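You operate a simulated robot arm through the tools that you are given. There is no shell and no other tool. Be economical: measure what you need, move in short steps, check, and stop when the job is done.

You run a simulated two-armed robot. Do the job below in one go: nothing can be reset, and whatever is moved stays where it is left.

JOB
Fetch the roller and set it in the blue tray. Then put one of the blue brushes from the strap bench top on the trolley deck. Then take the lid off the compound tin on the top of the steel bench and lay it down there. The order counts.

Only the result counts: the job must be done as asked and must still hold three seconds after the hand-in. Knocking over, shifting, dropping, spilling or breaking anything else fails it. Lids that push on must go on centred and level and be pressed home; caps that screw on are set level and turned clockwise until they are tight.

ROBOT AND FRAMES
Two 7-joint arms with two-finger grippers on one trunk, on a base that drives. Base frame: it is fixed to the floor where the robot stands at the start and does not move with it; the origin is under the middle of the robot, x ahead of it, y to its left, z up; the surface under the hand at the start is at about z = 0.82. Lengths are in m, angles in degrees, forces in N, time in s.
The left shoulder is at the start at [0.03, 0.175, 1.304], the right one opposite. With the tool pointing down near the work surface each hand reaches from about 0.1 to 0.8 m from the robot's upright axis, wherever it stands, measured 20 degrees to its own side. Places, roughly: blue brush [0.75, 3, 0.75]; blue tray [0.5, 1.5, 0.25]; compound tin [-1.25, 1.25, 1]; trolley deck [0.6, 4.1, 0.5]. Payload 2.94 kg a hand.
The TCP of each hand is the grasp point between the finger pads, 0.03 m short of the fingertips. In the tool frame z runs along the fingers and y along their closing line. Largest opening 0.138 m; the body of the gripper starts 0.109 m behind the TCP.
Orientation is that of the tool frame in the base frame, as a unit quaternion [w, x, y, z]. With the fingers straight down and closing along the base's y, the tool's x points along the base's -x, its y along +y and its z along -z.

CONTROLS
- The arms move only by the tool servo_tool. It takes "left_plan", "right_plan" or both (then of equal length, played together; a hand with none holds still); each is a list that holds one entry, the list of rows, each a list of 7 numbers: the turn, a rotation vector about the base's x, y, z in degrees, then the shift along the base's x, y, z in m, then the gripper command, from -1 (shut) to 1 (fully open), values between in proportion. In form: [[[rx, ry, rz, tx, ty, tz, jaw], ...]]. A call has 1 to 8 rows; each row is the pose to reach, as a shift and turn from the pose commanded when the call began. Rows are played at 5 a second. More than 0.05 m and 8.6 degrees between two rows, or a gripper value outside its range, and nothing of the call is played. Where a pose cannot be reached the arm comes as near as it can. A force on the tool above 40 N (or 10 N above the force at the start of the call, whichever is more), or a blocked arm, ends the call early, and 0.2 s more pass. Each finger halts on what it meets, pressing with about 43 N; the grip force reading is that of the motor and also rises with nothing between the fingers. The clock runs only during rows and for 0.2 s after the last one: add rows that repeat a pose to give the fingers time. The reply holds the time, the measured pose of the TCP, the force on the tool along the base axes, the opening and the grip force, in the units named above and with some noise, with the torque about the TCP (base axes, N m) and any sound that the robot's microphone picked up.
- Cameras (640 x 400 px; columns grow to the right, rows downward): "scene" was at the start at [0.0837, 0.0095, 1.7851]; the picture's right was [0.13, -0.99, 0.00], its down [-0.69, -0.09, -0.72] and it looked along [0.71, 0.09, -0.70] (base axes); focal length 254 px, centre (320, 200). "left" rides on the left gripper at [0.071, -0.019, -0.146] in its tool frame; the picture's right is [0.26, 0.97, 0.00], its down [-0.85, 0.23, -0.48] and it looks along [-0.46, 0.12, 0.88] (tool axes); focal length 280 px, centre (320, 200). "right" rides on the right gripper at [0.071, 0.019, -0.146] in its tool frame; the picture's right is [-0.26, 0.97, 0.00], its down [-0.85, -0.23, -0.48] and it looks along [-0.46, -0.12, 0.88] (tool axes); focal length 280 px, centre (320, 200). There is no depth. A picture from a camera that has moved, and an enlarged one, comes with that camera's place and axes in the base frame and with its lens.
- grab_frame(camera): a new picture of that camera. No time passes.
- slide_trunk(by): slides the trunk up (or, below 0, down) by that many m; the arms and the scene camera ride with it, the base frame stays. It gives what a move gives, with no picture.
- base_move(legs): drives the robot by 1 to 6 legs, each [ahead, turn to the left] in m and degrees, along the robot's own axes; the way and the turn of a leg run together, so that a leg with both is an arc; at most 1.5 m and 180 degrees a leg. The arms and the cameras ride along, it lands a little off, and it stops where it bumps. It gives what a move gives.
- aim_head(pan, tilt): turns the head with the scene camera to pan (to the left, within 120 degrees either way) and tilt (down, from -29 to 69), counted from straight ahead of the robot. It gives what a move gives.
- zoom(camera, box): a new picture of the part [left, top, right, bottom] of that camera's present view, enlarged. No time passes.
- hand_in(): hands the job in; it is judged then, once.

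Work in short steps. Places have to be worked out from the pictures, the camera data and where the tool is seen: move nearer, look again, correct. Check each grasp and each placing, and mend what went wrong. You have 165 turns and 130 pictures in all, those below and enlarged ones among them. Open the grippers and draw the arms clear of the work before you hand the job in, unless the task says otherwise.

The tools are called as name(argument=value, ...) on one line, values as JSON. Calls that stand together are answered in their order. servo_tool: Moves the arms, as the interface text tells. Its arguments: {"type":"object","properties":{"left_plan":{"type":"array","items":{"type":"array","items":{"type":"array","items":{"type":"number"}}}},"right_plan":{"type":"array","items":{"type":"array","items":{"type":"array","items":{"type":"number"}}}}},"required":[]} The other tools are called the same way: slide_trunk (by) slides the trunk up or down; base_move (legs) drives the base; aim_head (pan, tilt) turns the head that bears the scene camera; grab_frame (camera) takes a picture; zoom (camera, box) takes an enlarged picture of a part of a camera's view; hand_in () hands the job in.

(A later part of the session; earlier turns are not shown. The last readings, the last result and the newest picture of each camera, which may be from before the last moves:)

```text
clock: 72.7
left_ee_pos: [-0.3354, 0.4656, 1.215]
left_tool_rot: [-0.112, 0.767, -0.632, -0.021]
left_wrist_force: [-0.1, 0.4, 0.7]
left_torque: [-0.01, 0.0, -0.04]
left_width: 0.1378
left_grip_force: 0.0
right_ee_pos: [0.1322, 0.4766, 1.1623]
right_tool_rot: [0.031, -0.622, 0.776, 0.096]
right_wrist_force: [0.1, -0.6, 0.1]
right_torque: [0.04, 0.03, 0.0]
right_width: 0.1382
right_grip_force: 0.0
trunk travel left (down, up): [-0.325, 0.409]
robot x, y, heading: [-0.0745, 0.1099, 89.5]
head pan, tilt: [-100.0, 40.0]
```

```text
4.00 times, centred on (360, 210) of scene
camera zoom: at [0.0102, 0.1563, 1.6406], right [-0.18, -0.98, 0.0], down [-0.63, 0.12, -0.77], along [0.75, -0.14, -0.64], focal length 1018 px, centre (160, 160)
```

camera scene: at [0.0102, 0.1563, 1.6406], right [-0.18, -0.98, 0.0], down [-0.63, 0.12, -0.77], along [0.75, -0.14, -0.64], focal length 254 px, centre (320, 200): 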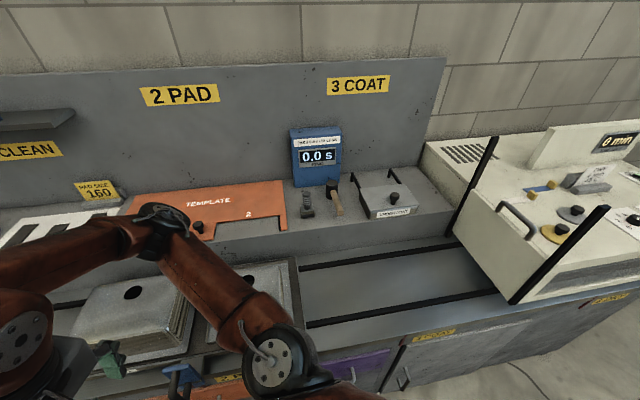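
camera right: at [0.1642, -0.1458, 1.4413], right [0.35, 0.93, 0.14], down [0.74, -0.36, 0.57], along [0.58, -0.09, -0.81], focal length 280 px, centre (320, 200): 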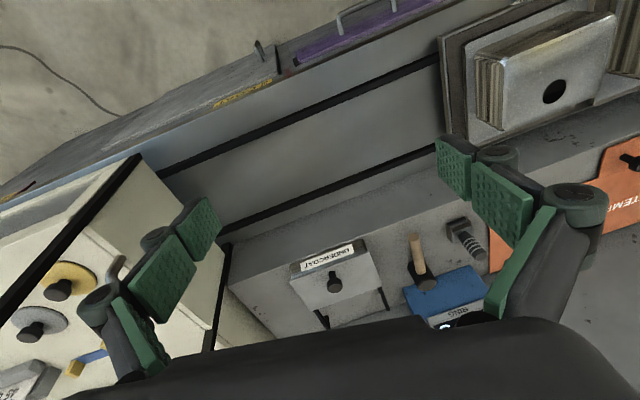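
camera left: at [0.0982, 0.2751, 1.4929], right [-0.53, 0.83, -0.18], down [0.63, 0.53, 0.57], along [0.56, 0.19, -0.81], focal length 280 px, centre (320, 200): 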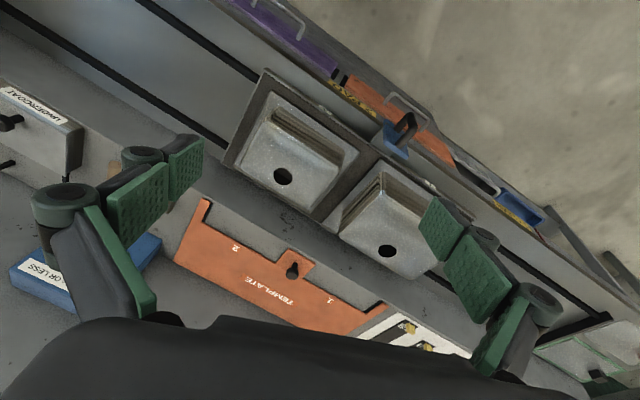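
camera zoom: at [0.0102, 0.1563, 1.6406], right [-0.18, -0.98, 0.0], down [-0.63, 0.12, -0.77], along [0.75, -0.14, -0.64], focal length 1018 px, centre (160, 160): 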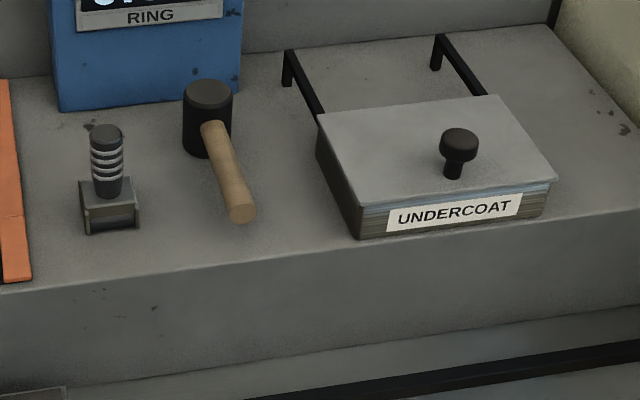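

The ribbed-grip item with a dark drum held in a fork looks like the roller; its neighbour is a mallet. I'll turn back to face the bench.

base_move(legs=[[0, -45]])

base_move(legs=[[0, -44.5]])

aim_head(pan=0, tilt=45)

grab_frame(camera="scene")

```text
clock: 75.1
left_ee_pos: [-0.009, 0.545, 1.2143]
left_tool_rot: [0.112, -0.468, 0.876, -0.024]
left_wrist_force: [-0.4, 0.0, 0.3]
left_torque: [0.0, -0.04, -0.03]
left_width: 0.138
left_grip_force: 0.1
right_ee_pos: [0.3307, 0.2249, 1.1613]
right_tool_rot: [0.063, -0.28, 0.955, 0.078]
right_wrist_force: [0.1, -0.5, 0.8]
right_torque: [0.04, -0.01, -0.04]
right_width: 0.1378
right_grip_force: 0.1
trunk travel left (down, up): [-0.325, 0.409]
robot x, y, heading: [-0.071, 0.1113, 45.2]
head pan, tilt: [-100.0, 40.0]
```

```text
clock: 77.6
left_ee_pos: [0.2761, 0.3753, 1.2156]
left_tool_rot: [0.094, -0.101, 0.988, -0.063]
left_wrist_force: [0.1, 0.0, 0.2]
left_torque: [0.01, -0.01, -0.02]
left_width: 0.1378
left_grip_force: 0.0
right_ee_pos: [0.2935, -0.0918, 1.1632]
right_tool_rot: [0.088, 0.103, 0.99, 0.048]
right_wrist_force: [0.6, -0.1, 0.0]
right_torque: [0.05, 0.02, -0.04]
right_width: 0.138
right_grip_force: 0.1
trunk travel left (down, up): [-0.325, 0.409]
robot x, y, heading: [-0.0776, 0.1134, 0.4]
head pan, tilt: [-100.0, 40.0]
```

```text
clock: 79.3
left_ee_pos: [0.2758, 0.3745, 1.2134]
left_tool_rot: [0.095, -0.101, 0.988, -0.064]
left_wrist_force: [-1.4, 0.1, -0.4]
left_torque: [0.0, -0.02, 0.05]
left_width: 0.138
left_grip_force: 0.1
right_ee_pos: [0.2925, -0.0902, 1.1619]
right_tool_rot: [0.088, 0.102, 0.99, 0.049]
right_wrist_force: [-0.1, -0.2, 0.2]
right_torque: [0.02, -0.01, 0.0]
right_width: 0.1377
right_grip_force: 0.0
trunk travel left (down, up): [-0.325, 0.409]
robot x, y, heading: [-0.0751, 0.1084, 0.3]
head pan, tilt: [0.0, 45.0]
```

```text
98 pictures are left
camera scene: at [0.0685, 0.1117, 1.6333], right [0.01, -1.0, 0.0], down [-0.71, 0.0, -0.71], along [0.71, 0.0, -0.71], focal length 254 px, centre (320, 200)
```

scene: 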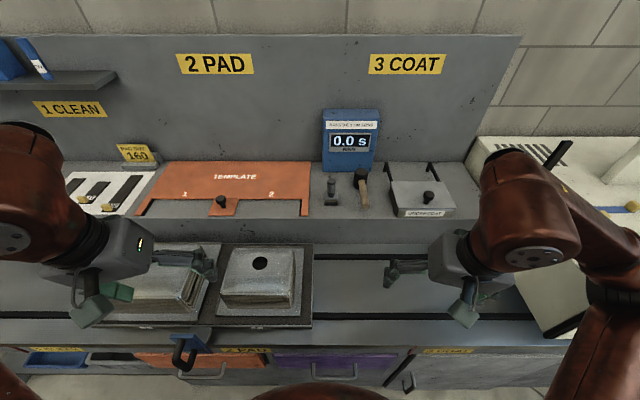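

Now I straighten both hands, bring the right hand forward and over for a view, and drive 0.09 m closer.

servo_tool(right_plan=[[[-1.9, 3.4, 3.9, 0.0, 0.01, 0.02, 1], [-3.7, 6.7, 7.8, 0.02, 0.03, 0.04, 1], [-5.6, 10.1, 11.7, 0.05, 0.05, 0.06, 1], [-5.6, 10.1, 11.7, 0.09, 0.08, 0.08, 1], [-5.6, 10.1, 11.7, 0.12, 0.11, 0.1, 1], [-5.6, 10.1, 11.7, 0.16, 0.13, 0.1, 1], [-5.6, 10.1, 11.7, 0.2, 0.14, 0.1, 1]]], left_plan=[[[2.4, 3.6, -3.9, 0, 0, 0, 1], [4.9, 7.3, -7.7, 0, 0, 0.02, 1], [7.3, 10.9, -11.6, 0, 0, 0.04, 1], [7.3, 10.9, -11.6, 0, 0.02, 0.06, 1], [7.3, 10.9, -11.6, 0, 0.04, 0.06, 1], [7.3, 10.9, -11.6, 0, 0.06, 0.06, 1], [7.3, 10.9, -11.6, 0, 0.06, 0.06, 1]]])

base_move(legs=[[0.09, 0]])

grab_frame(camera="right")

```text
refused: row 4 steps farther than a row can; nothing moved
```

```text
clock: 80.4
left_ee_pos: [0.3682, 0.3765, 1.2135]
left_tool_rot: [0.095, -0.101, 0.988, -0.064]
left_wrist_force: [0.1, -0.2, 0.4]
left_torque: [0.03, 0.05, -0.01]
left_width: 0.1378
left_grip_force: 0.0
right_ee_pos: [0.3854, -0.0907, 1.1628]
right_tool_rot: [0.088, 0.103, 0.99, 0.048]
right_wrist_force: [0.4, -0.5, -0.2]
right_torque: [0.0, 0.08, -0.04]
right_width: 0.1382
right_grip_force: 0.0
trunk travel left (down, up): [-0.325, 0.409]
robot x, y, heading: [0.0136, 0.1142, 0.3]
head pan, tilt: [0.0, 45.0]
```

```text
97 pictures are left
camera right: at [0.2948, -0.0678, 1.2956], right [0.44, 0.88, 0.15], down [0.69, -0.44, 0.58], along [0.58, -0.15, -0.8], focal length 280 px, centre (320, 200)
```

right: 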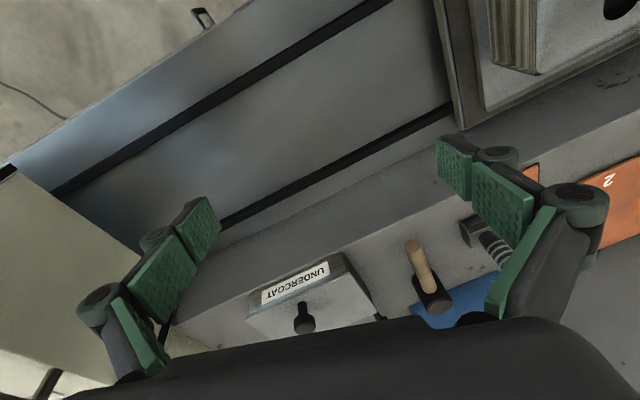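

A row was too long, so I'm redoing the move with smaller steps.

servo_tool(right_plan=[[[-1.9, 3.4, 3.9, 0.0, 0.01, 0.02, 1], [-3.7, 6.7, 7.8, 0.0, 0.03, 0.04, 1], [-5.6, 10.1, 11.7, 0.02, 0.05, 0.06, 1], [-5.6, 10.1, 11.7, 0.05, 0.08, 0.07, 1], [-5.6, 10.1, 11.7, 0.08, 0.11, 0.08, 1], [-5.6, 10.1, 11.7, 0.1, 0.13, 0.08, 1]]], left_plan=[[[2.4, 3.6, -3.9, 0, 0, 0, 1], [4.9, 7.3, -7.7, 0, 0, 0.02, 1], [7.3, 10.9, -11.6, 0, 0, 0.04, 1], [7.3, 10.9, -11.6, -0.02, 0.02, 0.06, 1], [7.3, 10.9, -11.6, -0.05, 0.04, 0.06, 1], [7.3, 10.9, -11.6, -0.08, 0.06, 0.06, 1]]])

grab_frame(camera="right")

grab_frame(camera="scene")

```text
clock: 81.8
left_ee_pos: [0.2917, 0.4307, 1.2678]
left_tool_rot: [0.0, 0.0, 1.0, -0.001]
left_wrist_force: [-0.7, -0.1, 0.2]
left_torque: [0.02, -0.07, 0.0]
left_width: 0.138
left_grip_force: 0.0
left hand out of reach, approached as far as the arm can: row 6
right_ee_pos: [0.485, 0.0405, 1.2438]
right_tool_rot: [0.001, 0.001, 1.0, -0.001]
right_wrist_force: [-1.0, -1.1, 0.8]
right_torque: [0.01, -0.11, -0.01]
right_width: 0.138
right_grip_force: 0.0
trunk travel left (down, up): [-0.325, 0.409]
robot x, y, heading: [0.0172, 0.1128, 0.4]
head pan, tilt: [0.0, 45.0]
```

```text
96 pictures are left
camera right: at [0.4145, 0.0609, 1.3892], right [0.26, 0.96, 0.0], down [0.85, -0.23, 0.48], along [0.46, -0.13, -0.88], focal length 280 px, centre (320, 200)
```

right: 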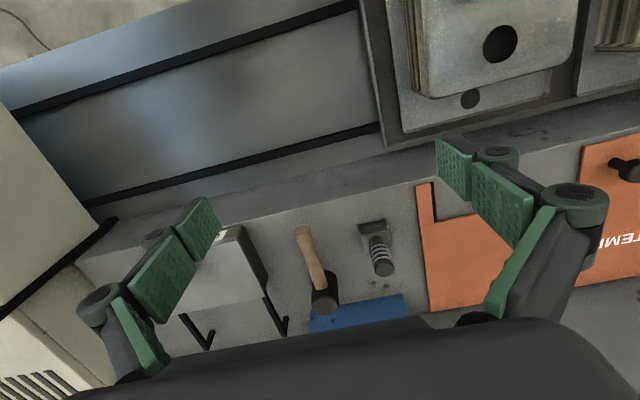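

```text
95 pictures are left
camera scene: at [0.1592, 0.114, 1.6334], right [0.01, -1.0, 0.0], down [-0.71, -0.01, -0.71], along [0.71, 0.0, -0.71], focal length 254 px, centre (320, 200)
```

scene: 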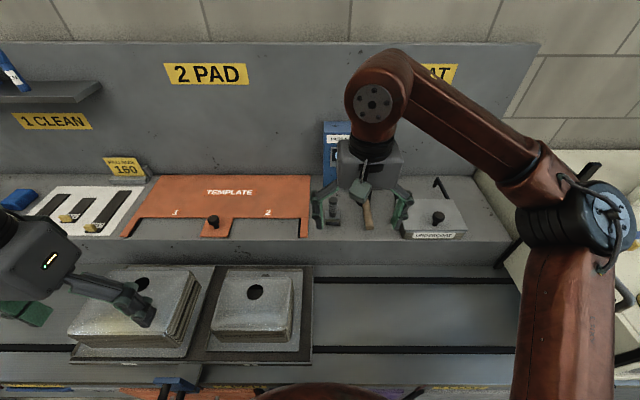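

I place the roller at about (0.83, 0.08), ledge z≈0.85, which is a bit far. I'll edge the base forward 0.05 and move the hand towards it at a safe height.

base_move(legs=[[0.05, 0]])

servo_tool(right_plan=[[[0, 0, 0, 0.03, 0.01, 0, 0.3], [0, 0, 0, 0.07, 0.02, -0.02, 0.3], [0, 0, 0, 0.11, 0.03, -0.04, 0.3], [0, 0, 0, 0.14, 0.035, -0.07, 0.3], [0, 0, 0, 0.17, 0.035, -0.1, 0.3], [0, 0, 0, 0.17, 0.035, -0.11, 0.3]]])

grab_frame(camera="right")

zoom(camera="scene", box=[240, 120, 480, 270])

```text
clock: 82.7
left_ee_pos: [0.3221, 0.4301, 1.2663]
left_tool_rot: [-0.002, 0.0, 1.0, -0.001]
left_wrist_force: [2.2, 0.1, -0.6]
left_torque: [-0.01, 0.17, 0.0]
left_width: 0.1377
left_grip_force: 0.0
right_ee_pos: [0.5159, 0.0414, 1.2415]
right_tool_rot: [-0.001, 0.0, 1.0, 0.001]
right_wrist_force: [1.4, 1.0, -0.7]
right_torque: [0.04, 0.21, 0.0]
right_width: 0.1381
right_grip_force: 0.1
trunk travel left (down, up): [-0.325, 0.409]
robot x, y, heading: [0.042, 0.1133, 0.4]
head pan, tilt: [0.0, 45.0]
stopped in leg 1: the robot was blocked; the commanded pose is now the measured one
```

```text
clock: 84.1
left_ee_pos: [0.3159, 0.4297, 1.2694]
left_tool_rot: [0.001, 0.0, 1.0, -0.001]
left_wrist_force: [-0.2, -0.8, 0.3]
left_torque: [0.01, -0.01, 0.0]
left_width: 0.1379
left_grip_force: 0.0
right_ee_pos: [0.6789, 0.0766, 1.1354]
right_tool_rot: [0.002, 0.001, 1.0, 0.0]
right_wrist_force: [-0.9, -0.4, 0.1]
right_torque: [0.0, -0.02, 0.0]
right_width: 0.0897
right_grip_force: 0.1
trunk travel left (down, up): [-0.325, 0.409]
robot x, y, heading: [0.0423, 0.1099, 0.4]
head pan, tilt: [0.0, 45.0]
```

```text
94 pictures are left
camera right: at [0.6078, 0.0955, 1.2799], right [0.26, 0.97, 0.0], down [0.85, -0.23, 0.48], along [0.46, -0.12, -0.88], focal length 280 px, centre (320, 200)
```

right: 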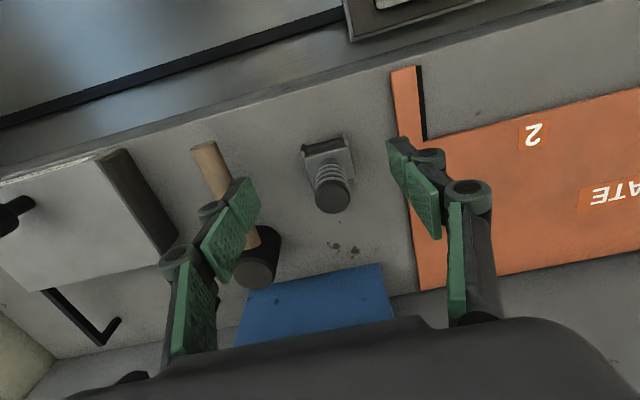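

```text
2.67 times, centred on (360, 195) of scene
camera zoom: at [0.1846, 0.1128, 1.6333], right [0.01, -1.0, 0.0], down [-0.71, -0.01, -0.71], along [0.71, 0.0, -0.71], focal length 679 px, centre (213, 213)
```

zoom: 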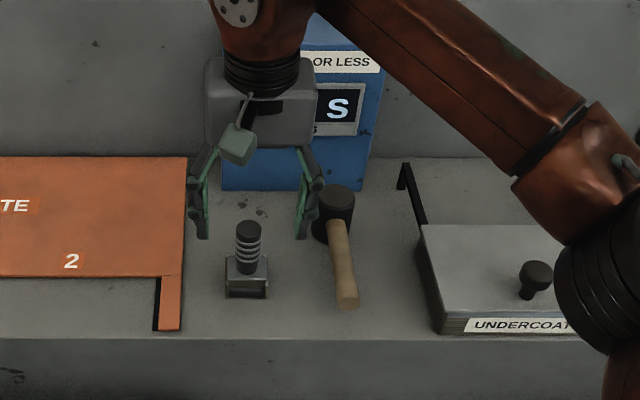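

From the two latest views the ledge is at z≈0.97, and the roller's handle is at about (0.71, 0.078) with its top at z≈1.08. I'll line up over it before going down.

servo_tool(right_plan=[[[0, 0, 0, 0.02, 0.0, 0.0, 0.0], [0, 0, 0, 0.033, 0.0, 0, 0.0], [0, 0, 0, 0.033, 0.0, -0.01, 0.0]]])

grab_frame(camera="right")

zoom(camera="scene", box=[270, 140, 400, 240])

```text
clock: 84.9
left_ee_pos: [0.3156, 0.4284, 1.2694]
left_tool_rot: [0.0, 0.0, 1.0, 0.0]
left_wrist_force: [0.2, 0.0, 0.6]
left_torque: [0.03, 0.05, 0.02]
left_width: 0.1379
left_grip_force: 0.1
right_ee_pos: [0.7126, 0.0761, 1.1239]
right_tool_rot: [0.003, 0.0, 1.0, 0.0]
right_wrist_force: [0.4, -1.1, 0.5]
right_torque: [0.01, 0.01, -0.04]
right_width: 0.0689
right_grip_force: 0.0
trunk travel left (down, up): [-0.325, 0.409]
robot x, y, heading: [0.0367, 0.1103, 0.3]
head pan, tilt: [0.0, 45.0]
```

```text
92 pictures are left
camera right: at [0.6415, 0.0948, 1.2702], right [0.26, 0.97, 0.0], down [0.85, -0.23, 0.48], along [0.46, -0.12, -0.88], focal length 280 px, centre (320, 200)
```

right: 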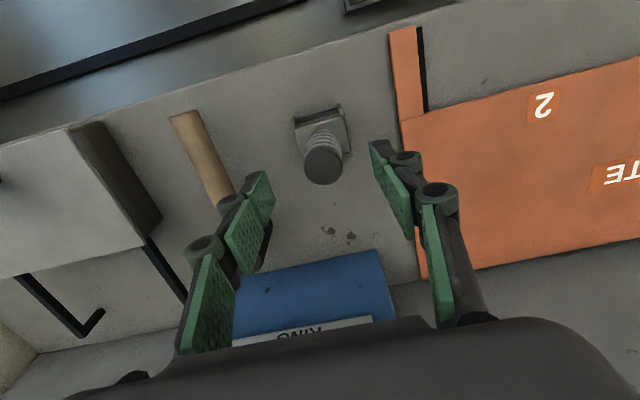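

```text
4.00 times, centred on (335, 190) of scene
camera zoom: at [0.1853, 0.1127, 1.6332], right [0.01, -1.0, 0.0], down [-0.71, 0.0, -0.71], along [0.71, 0.0, -0.71], focal length 1018 px, centre (260, 240)
```

zoom: 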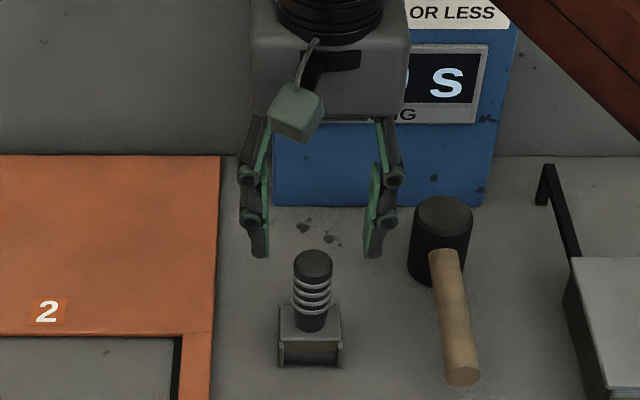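

The TCP is aligned with the handle within a few mm. I'll go down 0.065 and close on it.

servo_tool(right_plan=[[[0, 0, 0, -0.002, 0.0, -0.03, 0.0], [0, 0, 0, -0.003, 0.0, -0.05, 0.0], [0, 0, 0, -0.003, 0.0, -0.065, 0.0], [0, 0, 0, -0.003, 0.0, -0.065, -0.6], [0, 0, 0, -0.003, 0.0, -0.065, -0.9], [0, 0, 0, -0.003, 0.0, -0.065, -0.9]]])

zoom(camera="scene", box=[270, 140, 400, 240])

```text
clock: 86.3
left_ee_pos: [0.3166, 0.4289, 1.2694]
left_tool_rot: [0.001, -0.001, 1.0, 0.0]
left_wrist_force: [0.2, 0.1, 0.4]
left_torque: [-0.04, 0.0, 0.02]
left_width: 0.1379
left_grip_force: 0.0
right_ee_pos: [0.7089, 0.0763, 1.0604]
right_tool_rot: [0.003, 0.001, 1.0, 0.001]
right_wrist_force: [-1.3, 1.1, -0.2]
right_torque: [-0.01, 0.05, -0.01]
right_width: 0.0292
right_grip_force: 25.1
trunk travel left (down, up): [-0.325, 0.409]
robot x, y, heading: [0.0419, 0.1121, 0.4]
head pan, tilt: [0.0, 45.0]
```

```text
4.00 times, centred on (335, 190) of scene
camera zoom: at [0.1846, 0.1131, 1.6333], right [0.01, -1.0, 0.0], down [-0.71, -0.01, -0.71], along [0.71, 0.0, -0.71], focal length 1018 px, centre (260, 240)
```

zoom: 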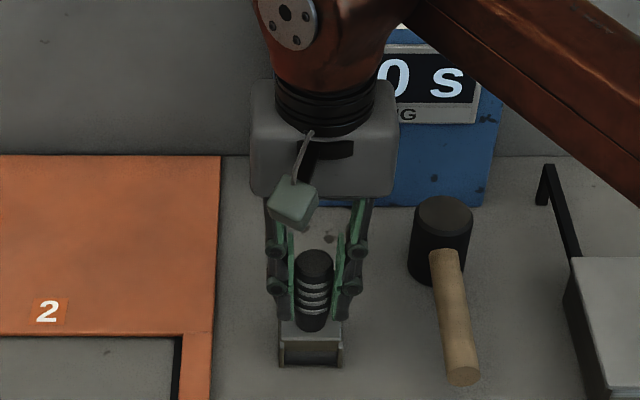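

The handle is gripped (opening 0.029). I'll lift straight up.

servo_tool(right_plan=[[[0, 0, 0, 0, 0, 0.01, -1], [0, 0, 0, 0, 0, 0.04, -1], [0, 0, 0, 0, 0, 0.08, -1], [0, 0, 0, 0, 0, 0.12, -1], [0, 0, 0, -0.03, 0, 0.15, -1], [0, 0, 0, -0.08, 0, 0.15, -1], [0, 0, 0, -0.12, 0, 0.15, -1], [0, 0, 0, -0.16, 0, 0.15, -1]]])

grab_frame(camera="right")

```text
clock: 88.1
left_ee_pos: [0.3152, 0.429, 1.2689]
left_tool_rot: [0.001, 0.0, 1.0, -0.001]
left_wrist_force: [0.0, -0.2, -0.8]
left_torque: [0.01, -0.03, -0.03]
left_width: 0.1379
left_grip_force: 0.1
right_ee_pos: [0.5495, 0.0755, 1.2111]
right_tool_rot: [0.003, 0.0, 1.0, -0.001]
right_wrist_force: [0.2, -0.2, -1.9]
right_torque: [0.05, 0.02, 0.01]
right_width: 0.0291
right_grip_force: 43.2
trunk travel left (down, up): [-0.325, 0.409]
robot x, y, heading: [0.0417, 0.1128, 0.4]
head pan, tilt: [0.0, 45.0]
```

```text
89 pictures are left
camera right: at [0.4779, 0.0946, 1.3563], right [0.26, 0.96, 0.0], down [0.85, -0.23, 0.48], along [0.46, -0.12, -0.88], focal length 280 px, centre (320, 200)
```

right: 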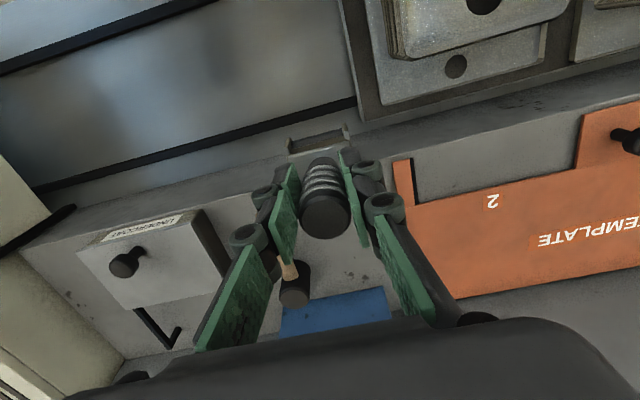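

The roller is in hand. I'll pull the hand in, back off, and turn left in stages.

servo_tool(right_plan=[[[0, 0, 0, -0.04, -0.02, 0, -1], [0, 0, 0, -0.08, -0.05, 0, -1], [0, 0, 0, -0.12, -0.08, 0, -1], [0, 0, 0, -0.14, -0.11, 0, -1]]])

base_move(legs=[[-0.15, 0]])

base_move(legs=[[0, 45]])

base_move(legs=[[0, 44.5]])

```text
clock: 89.1
left_ee_pos: [0.3161, 0.4269, 1.2692]
left_tool_rot: [0.002, 0.0, 1.0, 0.0]
left_wrist_force: [-1.4, 0.5, -0.3]
left_torque: [0.03, -0.05, 0.0]
left_width: 0.1379
left_grip_force: 0.0
right_ee_pos: [0.4089, -0.0356, 1.2108]
right_tool_rot: [0.002, 0.0, 1.0, 0.0]
right_wrist_force: [0.6, -1.0, -1.6]
right_torque: [0.03, 0.0, -0.01]
right_width: 0.0289
right_grip_force: 42.9
trunk travel left (down, up): [-0.325, 0.409]
robot x, y, heading: [0.0399, 0.1119, 0.3]
head pan, tilt: [0.0, 45.0]
```

```text
clock: 90.5
left_ee_pos: [0.165, 0.4274, 1.2691]
left_tool_rot: [0.001, 0.001, 1.0, 0.0]
left_wrist_force: [-0.9, -0.9, 0.4]
left_torque: [0.0, -0.04, 0.03]
left_width: 0.1379
left_grip_force: 0.1
right_ee_pos: [0.259, -0.0346, 1.2106]
right_tool_rot: [0.003, 0.0, 1.0, 0.0]
right_wrist_force: [0.4, -0.1, -1.7]
right_torque: [0.02, 0.02, 0.02]
right_width: 0.029
right_grip_force: 42.5
trunk travel left (down, up): [-0.325, 0.409]
robot x, y, heading: [-0.1129, 0.1145, 0.6]
head pan, tilt: [0.0, 45.0]
```

```text
clock: 93.0
left_ee_pos: [-0.1442, 0.53, 1.2689]
left_tool_rot: [0.001, -0.387, 0.922, -0.001]
left_wrist_force: [-0.5, 0.3, -0.2]
left_torque: [-0.01, -0.01, -0.05]
left_width: 0.1378
left_grip_force: 0.1
right_ee_pos: [0.2513, 0.2727, 1.2102]
right_tool_rot: [0.002, -0.388, 0.922, 0.0]
right_wrist_force: [-1.3, 0.7, -2.9]
right_torque: [-0.02, 0.01, -0.03]
right_width: 0.029
right_grip_force: 42.7
trunk travel left (down, up): [-0.325, 0.409]
robot x, y, heading: [-0.1095, 0.1115, 46.0]
head pan, tilt: [0.0, 45.0]
```

```text
clock: 95.5
left_ee_pos: [-0.4278, 0.3849, 1.2686]
left_tool_rot: [-0.001, 0.708, -0.706, 0.0]
left_wrist_force: [-0.5, 0.9, 0.8]
left_torque: [0.05, 0.02, -0.02]
left_width: 0.1381
left_grip_force: 0.1
right_ee_pos: [0.0356, 0.4793, 1.211]
right_tool_rot: [-0.003, 0.707, -0.707, -0.001]
right_wrist_force: [-0.7, -1.0, -2.5]
right_torque: [-0.01, 0.01, -0.03]
right_width: 0.0288
right_grip_force: 43.6
trunk travel left (down, up): [-0.325, 0.409]
robot x, y, heading: [-0.1086, 0.1138, 90.5]
head pan, tilt: [0.0, 45.0]
```

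Driving up to the tray (y≈1.6), then turning to face it and look.

base_move(legs=[[0.75, 0], [0.75, 0]])

base_move(legs=[[0, -45], [0, -45]])

aim_head(pan=-10, tilt=65)

grab_frame(camera="scene")

```text
clock: 103.2
left_ee_pos: [-0.4434, 1.8899, 1.2698]
left_tool_rot: [-0.001, 0.711, -0.704, -0.001]
left_wrist_force: [0.0, 0.2, 0.4]
left_torque: [-0.05, -0.01, -0.02]
left_width: 0.1376
left_grip_force: 0.1
right_ee_pos: [0.018, 1.9882, 1.2088]
right_tool_rot: [-0.001, 0.711, -0.704, -0.002]
right_wrist_force: [0.7, 0.3, -1.2]
right_torque: [-0.04, 0.0, 0.0]
right_width: 0.029
right_grip_force: 42.9
trunk travel left (down, up): [-0.325, 0.409]
robot x, y, heading: [-0.1261, 1.6179, 90.7]
head pan, tilt: [0.0, 45.0]
```

```text
clock: 107.7
left_ee_pos: [0.1448, 1.9387, 1.269]
left_tool_rot: [0.001, -0.008, 1.0, -0.001]
left_wrist_force: [0.1, -0.3, -0.6]
left_torque: [0.04, 0.02, -0.02]
left_width: 0.138
left_grip_force: 0.1
right_ee_pos: [0.2443, 1.4777, 1.2099]
right_tool_rot: [0.002, -0.008, 1.0, 0.0]
right_wrist_force: [-0.4, -0.4, -2.2]
right_torque: [0.01, 0.04, -0.03]
right_width: 0.0288
right_grip_force: 43.1
trunk travel left (down, up): [-0.325, 0.409]
robot x, y, heading: [-0.1204, 1.6165, 1.2]
head pan, tilt: [0.0, 45.0]
```

```text
clock: 108.5
left_ee_pos: [0.1454, 1.9383, 1.2692]
left_tool_rot: [0.001, -0.008, 1.0, -0.001]
left_wrist_force: [-0.3, 0.3, 0.0]
left_torque: [-0.01, 0.0, -0.04]
left_width: 0.138
left_grip_force: 0.1
right_ee_pos: [0.2465, 1.477, 1.2109]
right_tool_rot: [0.003, -0.008, 1.0, 0.0]
right_wrist_force: [0.4, -0.2, -1.2]
right_torque: [0.05, 0.03, -0.01]
right_width: 0.029
right_grip_force: 42.3
trunk travel left (down, up): [-0.325, 0.409]
robot x, y, heading: [-0.123, 1.6172, 1.2]
head pan, tilt: [-10.0, 65.0]
```

```text
88 pictures are left
camera scene: at [-0.003, 1.609, 1.6083], right [-0.15, -0.99, 0.0], down [-0.9, 0.14, -0.42], along [0.42, -0.06, -0.91], focal length 254 px, centre (320, 200)
```

scene: 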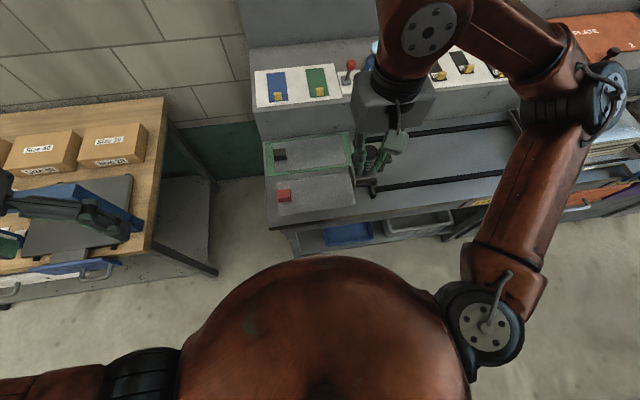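

The tray sits in on the low shelf. I'll back off a bit and lower the trunk to see under the bench.

base_move(legs=[[-0.15, 0]])

slide_trunk(by=-0.32)

aim_head(pan=-5, tilt=55)

grab_frame(camera="scene")

grab_frame(camera="right")

```text
clock: 109.9
left_ee_pos: [-0.0049, 1.935, 1.2693]
left_tool_rot: [0.002, -0.008, 1.0, -0.001]
left_wrist_force: [-0.7, -0.5, 0.1]
left_torque: [0.01, -0.04, 0.01]
left_width: 0.1378
left_grip_force: 0.1
right_ee_pos: [0.0942, 1.4732, 1.2111]
right_tool_rot: [0.002, -0.008, 1.0, 0.0]
right_wrist_force: [-0.1, -0.6, -2.6]
right_torque: [0.02, 0.01, 0.01]
right_width: 0.0286
right_grip_force: 42.7
trunk travel left (down, up): [-0.325, 0.409]
robot x, y, heading: [-0.2776, 1.6155, 1.4]
head pan, tilt: [-10.0, 65.0]
```

```text
clock: 113.1
left_ee_pos: [0.1575, 1.9385, 0.8502]
left_tool_rot: [-0.193, -0.007, 0.981, -0.003]
left_wrist_force: [-1.2, 0.1, 0.1]
left_torque: [-0.03, -0.07, 0.01]
left_width: 0.138
left_grip_force: 0.0
right_ee_pos: [0.102, 1.4735, 0.8896]
right_tool_rot: [-0.002, -0.007, 1.0, 0.0]
right_wrist_force: [-0.4, -0.8, -2.2]
right_torque: [0.02, -0.02, 0.0]
right_width: 0.0287
right_grip_force: 43.3
trunk travel left (down, up): [-0.005, 0.729]
robot x, y, heading: [-0.2752, 1.6158, 1.1]
head pan, tilt: [-10.0, 65.0]
```

```text
clock: 113.8
left_ee_pos: [0.1531, 1.9381, 0.8479]
left_tool_rot: [-0.194, -0.009, 0.981, -0.002]
left_wrist_force: [0.0, 0.3, -0.1]
left_torque: [-0.01, -0.04, -0.05]
left_width: 0.1382
left_grip_force: 0.1
right_ee_pos: [0.0966, 1.4713, 0.8894]
right_tool_rot: [0.001, -0.007, 1.0, -0.001]
right_wrist_force: [-0.5, -0.3, -2.2]
right_torque: [-0.03, -0.02, 0.01]
right_width: 0.0287
right_grip_force: 43.0
trunk travel left (down, up): [-0.005, 0.729]
robot x, y, heading: [-0.2744, 1.6147, 1.2]
head pan, tilt: [-5.0, 55.0]
```

```text
87 pictures are left
camera scene: at [0.1888, 1.6175, 1.2509], right [-0.07, -1.0, 0.0], down [-0.84, 0.05, -0.54], along [0.54, -0.04, -0.84], focal length 254 px, centre (320, 200)
```

scene: 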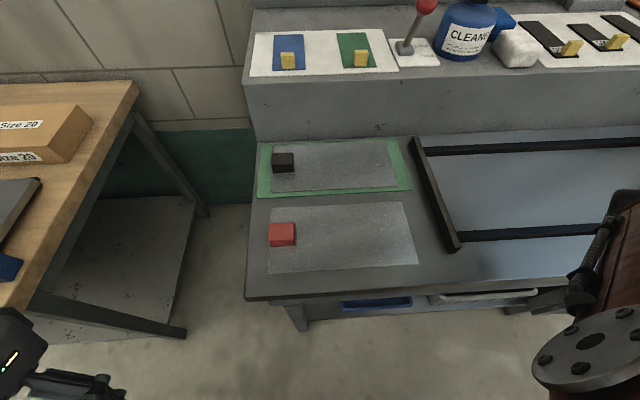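

```text
86 pictures are left
camera right: at [0.0265, 1.4902, 1.0353], right [0.25, 0.97, 0.0], down [0.85, -0.22, 0.48], along [0.46, -0.12, -0.88], focal length 280 px, centre (320, 200)
```

right: 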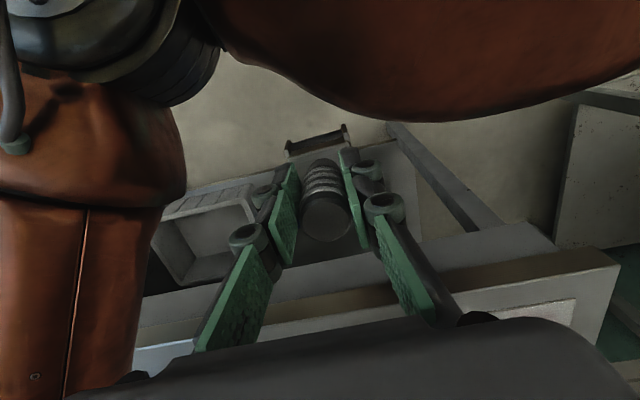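

From this height the bench top hides the tray, so I'll back up further and look in underneath.

base_move(legs=[[-0.3, 0]])

aim_head(pan=-8, tilt=48)

grab_frame(camera="scene")

```text
clock: 114.9
left_ee_pos: [-0.0476, 1.9368, 0.8316]
left_tool_rot: [-0.189, -0.066, 0.979, -0.036]
left_wrist_force: [77.0, -3.1, -44.5]
left_torque: [-0.92, 0.62, -0.47]
left_width: 0.1391
left_grip_force: 0.2
right_ee_pos: [-0.0653, 1.4559, 0.8905]
right_tool_rot: [0.074, 0.028, 0.996, -0.033]
right_wrist_force: [154.9, 56.3, 204.6]
right_torque: [-1.86, -3.65, -2.25]
right_width: 0.0191
right_grip_force: 43.4
trunk travel left (down, up): [-0.005, 0.729]
robot x, y, heading: [-0.3448, 1.6101, 1.4]
head pan, tilt: [-5.0, 55.0]
stopped in leg 1: the robot was blocked; the commanded pose is now the measured one
```

```text
clock: 115.6
left_ee_pos: [-0.0128, 1.9337, 0.8392]
left_tool_rot: [-0.202, -0.047, 0.978, -0.034]
left_wrist_force: [-0.5, -0.5, 0.4]
left_torque: [0.06, -0.15, 0.0]
left_width: 0.1378
left_grip_force: 0.0
right_ee_pos: [-0.0571, 1.453, 0.8861]
right_tool_rot: [0.037, 0.004, 0.999, -0.023]
right_wrist_force: [155.0, 5.8, 95.8]
right_torque: [1.47, -4.54, 2.1]
right_width: 0.0123
right_grip_force: 39.0
trunk travel left (down, up): [-0.005, 0.729]
robot x, y, heading: [-0.3399, 1.6129, 1.5]
head pan, tilt: [-8.0, 48.0]
```

```text
85 pictures are left
camera scene: at [0.1445, 1.612, 1.2563], right [-0.12, -0.99, 0.01], down [-0.77, 0.09, -0.64], along [0.63, -0.08, -0.77], focal length 254 px, centre (320, 200)
```

scene: 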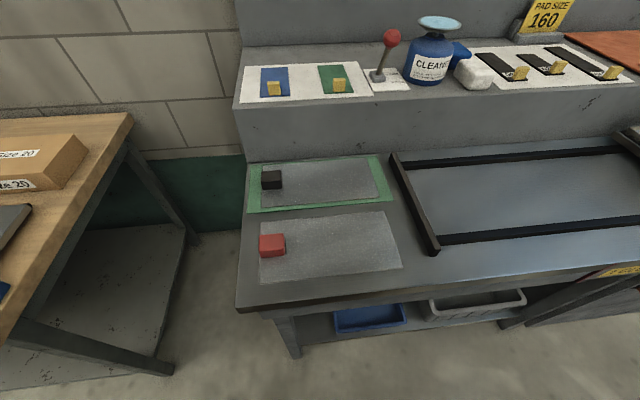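

The right hand reports a large force and its opening has changed, so I need to see what it's touching.

grab_frame(camera="right")

aim_head(pan=-45, tilt=69)

grab_frame(camera="scene")

```text
84 pictures are left
camera right: at [-0.1375, 1.4794, 1.027], right [0.27, 0.96, -0.03], down [0.81, -0.21, 0.55], along [0.52, -0.17, -0.84], focal length 280 px, centre (320, 200)
```

right: 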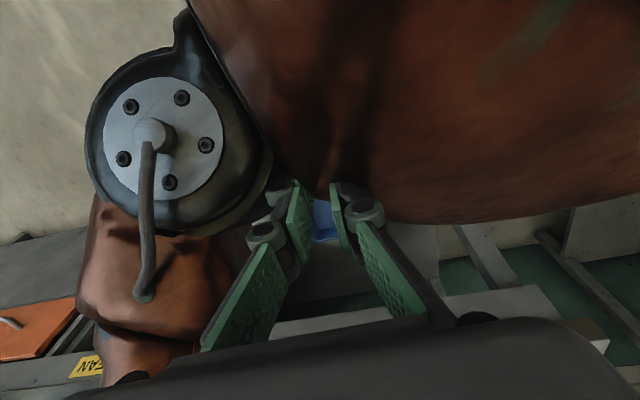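

```text
clock: 116.6
left_ee_pos: [-0.0233, 1.9346, 0.8448]
left_tool_rot: [-0.185, -0.04, 0.981, -0.031]
left_wrist_force: [1.1, 0.4, 0.2]
left_torque: [0.01, 0.03, 0.02]
left_width: 0.1381
left_grip_force: 0.0
right_ee_pos: [-0.0828, 1.4529, 0.8878]
right_tool_rot: [0.02, -0.003, 0.999, -0.026]
right_wrist_force: [64.9, -29.2, 28.0]
right_torque: [-1.08, -0.91, 0.87]
right_width: 0.0117
right_grip_force: 39.2
trunk travel left (down, up): [-0.005, 0.729]
robot x, y, heading: [-0.3384, 1.6139, 1.2]
head pan, tilt: [-45.0, 68.8]
```

```text
83 pictures are left
camera scene: at [0.0649, 1.5822, 1.2416], right [-0.69, -0.72, 0.01], down [-0.68, 0.64, -0.35], along [0.25, -0.25, -0.93], focal length 254 px, centre (320, 200)
```

scene: 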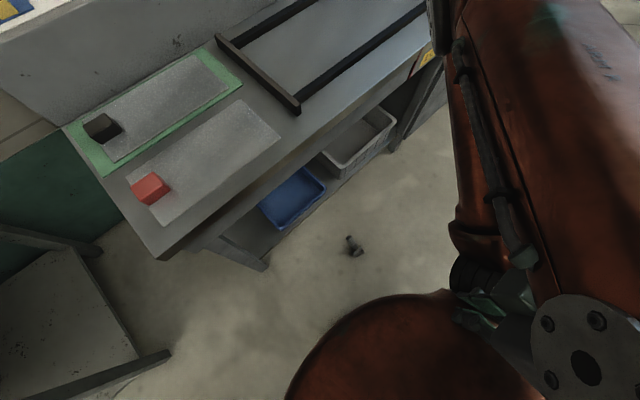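

The roller was squeezed out against the robot's own body, because the torso leans forward when lowered. It now lies on the floor at about (0.12, 1.30). First I relieve the hand by moving it forward, away from the body.

servo_tool(right_plan=[[[0, 0, 0, 0.04, -0.01, 0, 0], [0, 0, 0, 0.08, -0.03, 0, 0], [0, 0, 0, 0.12, -0.05, 0, 0], [0, 0, 0, 0.16, -0.07, 0, 0]]])

grab_frame(camera="scene")

grab_frame(camera="right")

```text
clock: 117.6
left_ee_pos: [-0.0329, 1.9342, 0.8467]
left_tool_rot: [-0.179, -0.04, 0.983, -0.03]
left_wrist_force: [0.1, -0.4, 0.3]
left_torque: [0.01, -0.01, -0.02]
left_width: 0.1378
left_grip_force: 0.1
right_ee_pos: [0.0676, 1.3866, 0.8877]
right_tool_rot: [0.016, -0.001, 1.0, -0.017]
right_wrist_force: [-0.6, -0.3, -0.1]
right_torque: [0.04, 0.03, -0.01]
right_width: 0.069
right_grip_force: 0.1
trunk travel left (down, up): [-0.005, 0.729]
robot x, y, heading: [-0.3436, 1.6117, 1.2]
head pan, tilt: [-45.0, 68.8]
```

```text
82 pictures are left
camera scene: at [0.0498, 1.5808, 1.2448], right [-0.69, -0.72, 0.0], down [-0.67, 0.64, -0.36], along [0.26, -0.25, -0.93], focal length 254 px, centre (320, 200)
```

scene: 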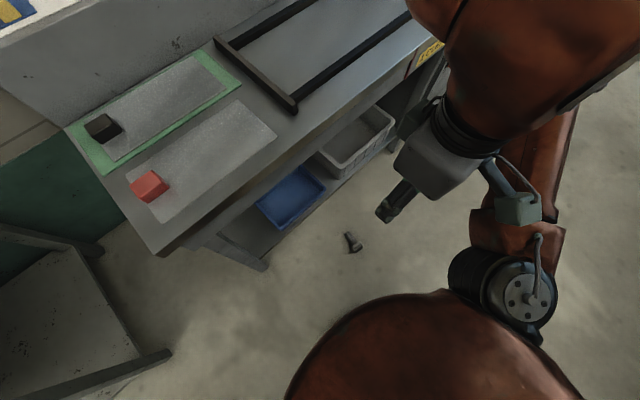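

```text
81 pictures are left
camera right: at [-0.0078, 1.4099, 1.0305], right [0.26, 0.97, -0.02], down [0.83, -0.21, 0.51], along [0.49, -0.15, -0.86], focal length 280 px, centre (320, 200)
```

right: 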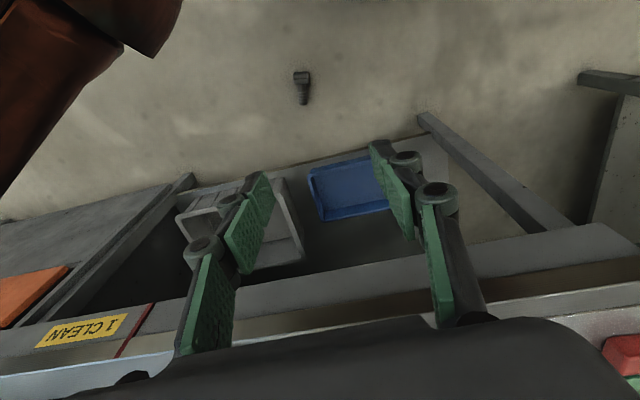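

The roller lies at about (0.12, 1.295) with its handle pointing +x, and the tray spans about x 0.33–0.52, y 1.29–1.46. I'll bring the right hand down over the roller in stages.

servo_tool(right_plan=[[[1.9, 1.8, 0, 0.01, -0.02, -0.03, 0], [1.9, 1.8, 0, 0.02, -0.04, -0.07, 0], [1.9, 1.8, 0, 0.03, -0.06, -0.11, 0.3], [1.9, 1.8, 0, 0.03, -0.08, -0.15, 0.3], [1.9, 1.8, 0, 0.03, -0.095, -0.19, 0.3], [1.9, 1.8, 0, 0.03, -0.095, -0.235, 0.3], [1.9, 1.8, 0, 0.03, -0.095, -0.28, 0.3]]])

grab_frame(camera="right")

grab_frame(camera="scene")

```text
clock: 119.2
left_ee_pos: [-0.0321, 1.934, 0.8459]
left_tool_rot: [-0.179, -0.038, 0.983, -0.031]
left_wrist_force: [-0.6, 0.8, -0.3]
left_torque: [0.02, 0.04, -0.01]
left_width: 0.1378
left_grip_force: 0.1
right_ee_pos: [0.0963, 1.2917, 0.6085]
right_tool_rot: [0.001, -0.002, 1.0, 0.001]
right_wrist_force: [0.2, -0.9, 0.1]
right_torque: [0.03, -0.02, 0.01]
right_width: 0.0893
right_grip_force: 0.2
trunk travel left (down, up): [-0.005, 0.729]
robot x, y, heading: [-0.3411, 1.6109, 1.7]
head pan, tilt: [-45.0, 68.8]
```

```text
80 pictures are left
camera right: at [0.0258, 1.3107, 0.7539], right [0.26, 0.97, 0.0], down [0.85, -0.23, 0.48], along [0.46, -0.12, -0.88], focal length 280 px, centre (320, 200)
```

right: 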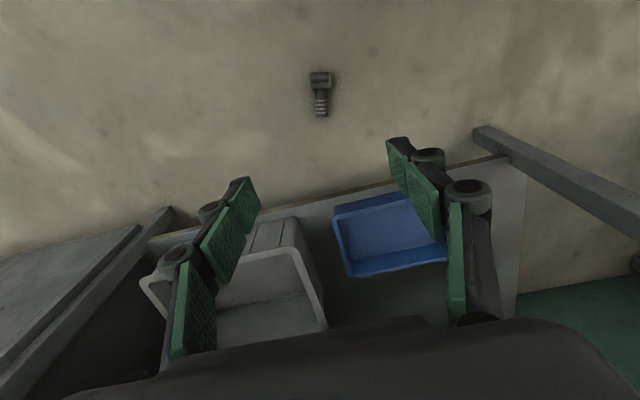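

```text
79 pictures are left
camera scene: at [0.05, 1.5811, 1.2446], right [-0.69, -0.72, 0.0], down [-0.67, 0.64, -0.36], along [0.26, -0.25, -0.93], focal length 254 px, centre (320, 200)
```

scene: 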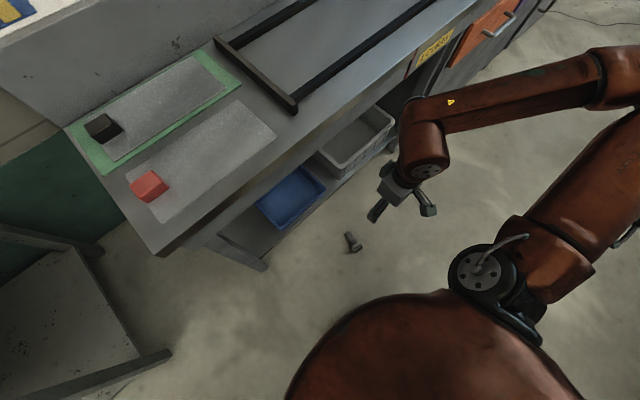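

The handle centre is at about (0.14, 1.285) with yaw −13°. I'll go down to z≈0.25 with that yaw and check.

servo_tool(right_plan=[[[0, 0, -4, 0.01, 0, -0.04, 0.3], [0, 0, -8, 0.02, -0.003, -0.085, 0.3], [0, 0, -13, 0.03, -0.006, -0.13, 0.1], [0, 0, -13, 0.04, -0.007, -0.175, 0], [0, 0, -13, 0.044, -0.007, -0.22, 0], [0, 0, -13, 0.044, -0.007, -0.265, 0], [0, 0, -13, 0.044, -0.007, -0.31, 0], [0, 0, -13, 0.044, -0.007, -0.36, 0]]])

grab_frame(camera="right")

```text
clock: 121.0
left_ee_pos: [-0.0305, 1.9347, 0.8464]
left_tool_rot: [-0.179, -0.04, 0.983, -0.031]
left_wrist_force: [0.0, 0.9, 1.8]
left_torque: [-0.02, -0.03, 0.0]
left_width: 0.1379
left_grip_force: 0.0
right_ee_pos: [0.1419, 1.2849, 0.2481]
right_tool_rot: [0.001, 0.111, 0.994, 0.001]
right_wrist_force: [0.5, 0.0, -0.2]
right_torque: [0.03, 0.03, 0.0]
right_width: 0.0692
right_grip_force: 0.0
trunk travel left (down, up): [-0.005, 0.729]
robot x, y, heading: [-0.3412, 1.6128, 1.1]
head pan, tilt: [-45.0, 68.8]
```

```text
78 pictures are left
camera right: at [0.0765, 1.3193, 0.3929], right [0.47, 0.88, 0.0], down [0.78, -0.41, 0.48], along [0.42, -0.22, -0.88], focal length 280 px, centre (320, 200)
```

right: 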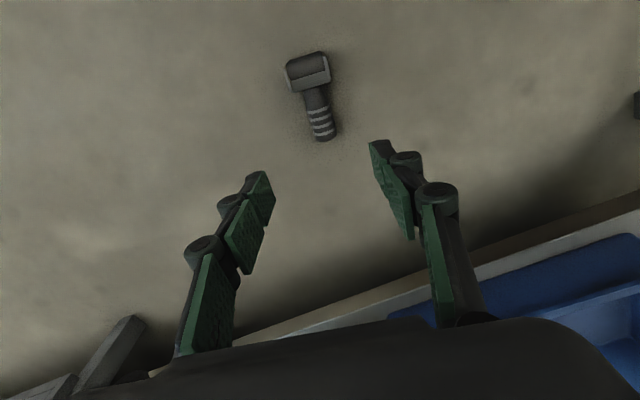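

Aligned. Going down to z≈0.038 and closing.

servo_tool(right_plan=[[[0, 0, 0, 0, 0, -0.045, 0], [0, 0, 0, 0, 0, -0.09, 0], [0, 0, 0, 0, 0, -0.135, 0], [0, 0, 0, 0, 0, -0.175, 0], [0, 0, 0, 0, 0, -0.21, 0], [0, 0, 0, 0, 0, -0.21, -0.6], [0, 0, 0, 0, 0, -0.21, -1], [0, 0, 0, 0, 0, -0.21, -1]]])

grab_frame(camera="right")

```text
clock: 122.8
left_ee_pos: [-0.032, 1.9348, 0.847]
left_tool_rot: [-0.178, -0.038, 0.983, -0.03]
left_wrist_force: [-0.1, -0.1, -0.6]
left_torque: [0.04, 0.0, 0.01]
left_width: 0.1379
left_grip_force: 0.1
right_ee_pos: [0.1393, 1.2858, 0.0383]
right_tool_rot: [0.0, 0.112, 0.994, 0.001]
right_wrist_force: [0.0, 0.3, 0.1]
right_torque: [-0.05, -0.06, -0.01]
right_width: 0.0287
right_grip_force: 24.6
trunk travel left (down, up): [-0.005, 0.729]
robot x, y, heading: [-0.3396, 1.6165, 1.2]
head pan, tilt: [-45.0, 68.8]
```

```text
77 pictures are left
camera right: at [0.0753, 1.3199, 0.1839], right [0.47, 0.88, 0.0], down [0.78, -0.41, 0.48], along [0.42, -0.22, -0.88], focal length 280 px, centre (320, 200)
```

right: 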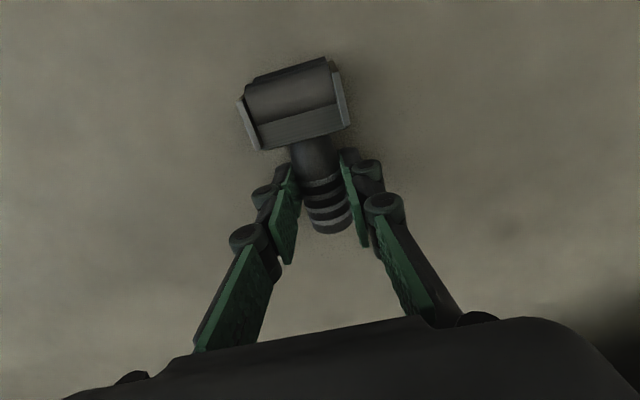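

The drum-in-fork roller is gripped by its handle. I'll lift it to z≈0.42 and straighten the yaw.

servo_tool(right_plan=[[[0, 0, 0, 0, 0, 0.03, -1], [0, 0, 0, 0, 0, 0.075, -1], [0, 0, 3, -0.01, 0, 0.12, -1], [0, 0, 6, -0.02, 0, 0.165, -1], [0, 0, 9, -0.02, 0.01, 0.21, -1], [0, 0, 13, -0.02, 0.02, 0.255, -1], [0, 0, 13, -0.02, 0.03, 0.3, -1], [0, 0, 13, -0.02, 0.05, 0.34, -1]]])

grab_frame(camera="right")

grab_frame(camera="scene")

```text
clock: 124.6
left_ee_pos: [-0.0319, 1.9337, 0.8473]
left_tool_rot: [-0.179, -0.04, 0.983, -0.032]
left_wrist_force: [-0.2, 0.1, 0.2]
left_torque: [-0.02, -0.01, -0.01]
left_width: 0.138
left_grip_force: 0.1
right_ee_pos: [0.1219, 1.3357, 0.3799]
right_tool_rot: [0.0, -0.002, 1.0, 0.001]
right_wrist_force: [0.6, 0.0, -1.9]
right_torque: [0.04, -0.04, 0.01]
right_width: 0.0281
right_grip_force: 43.2
trunk travel left (down, up): [-0.005, 0.729]
robot x, y, heading: [-0.3381, 1.614, 1.2]
head pan, tilt: [-45.0, 68.8]
```

```text
76 pictures are left
camera right: at [0.0509, 1.3541, 0.5255], right [0.26, 0.97, 0.0], down [0.85, -0.23, 0.48], along [0.46, -0.12, -0.88], focal length 280 px, centre (320, 200)
```

right: 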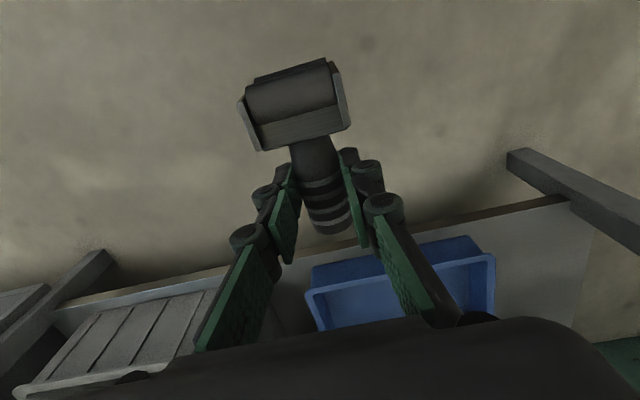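

```text
75 pictures are left
camera scene: at [0.0496, 1.5815, 1.2449], right [-0.69, -0.72, 0.0], down [-0.67, 0.64, -0.36], along [0.26, -0.25, -0.93], focal length 254 px, centre (320, 200)
```

scene: 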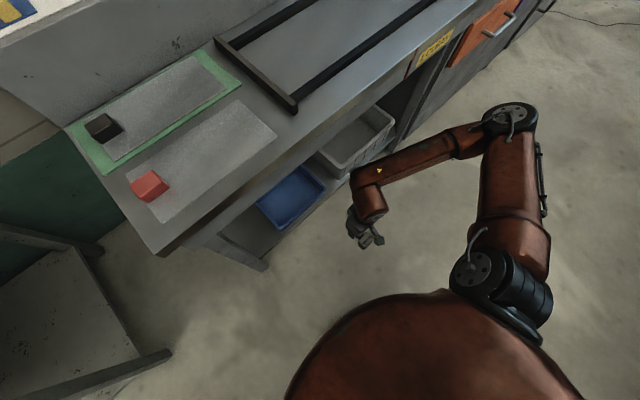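

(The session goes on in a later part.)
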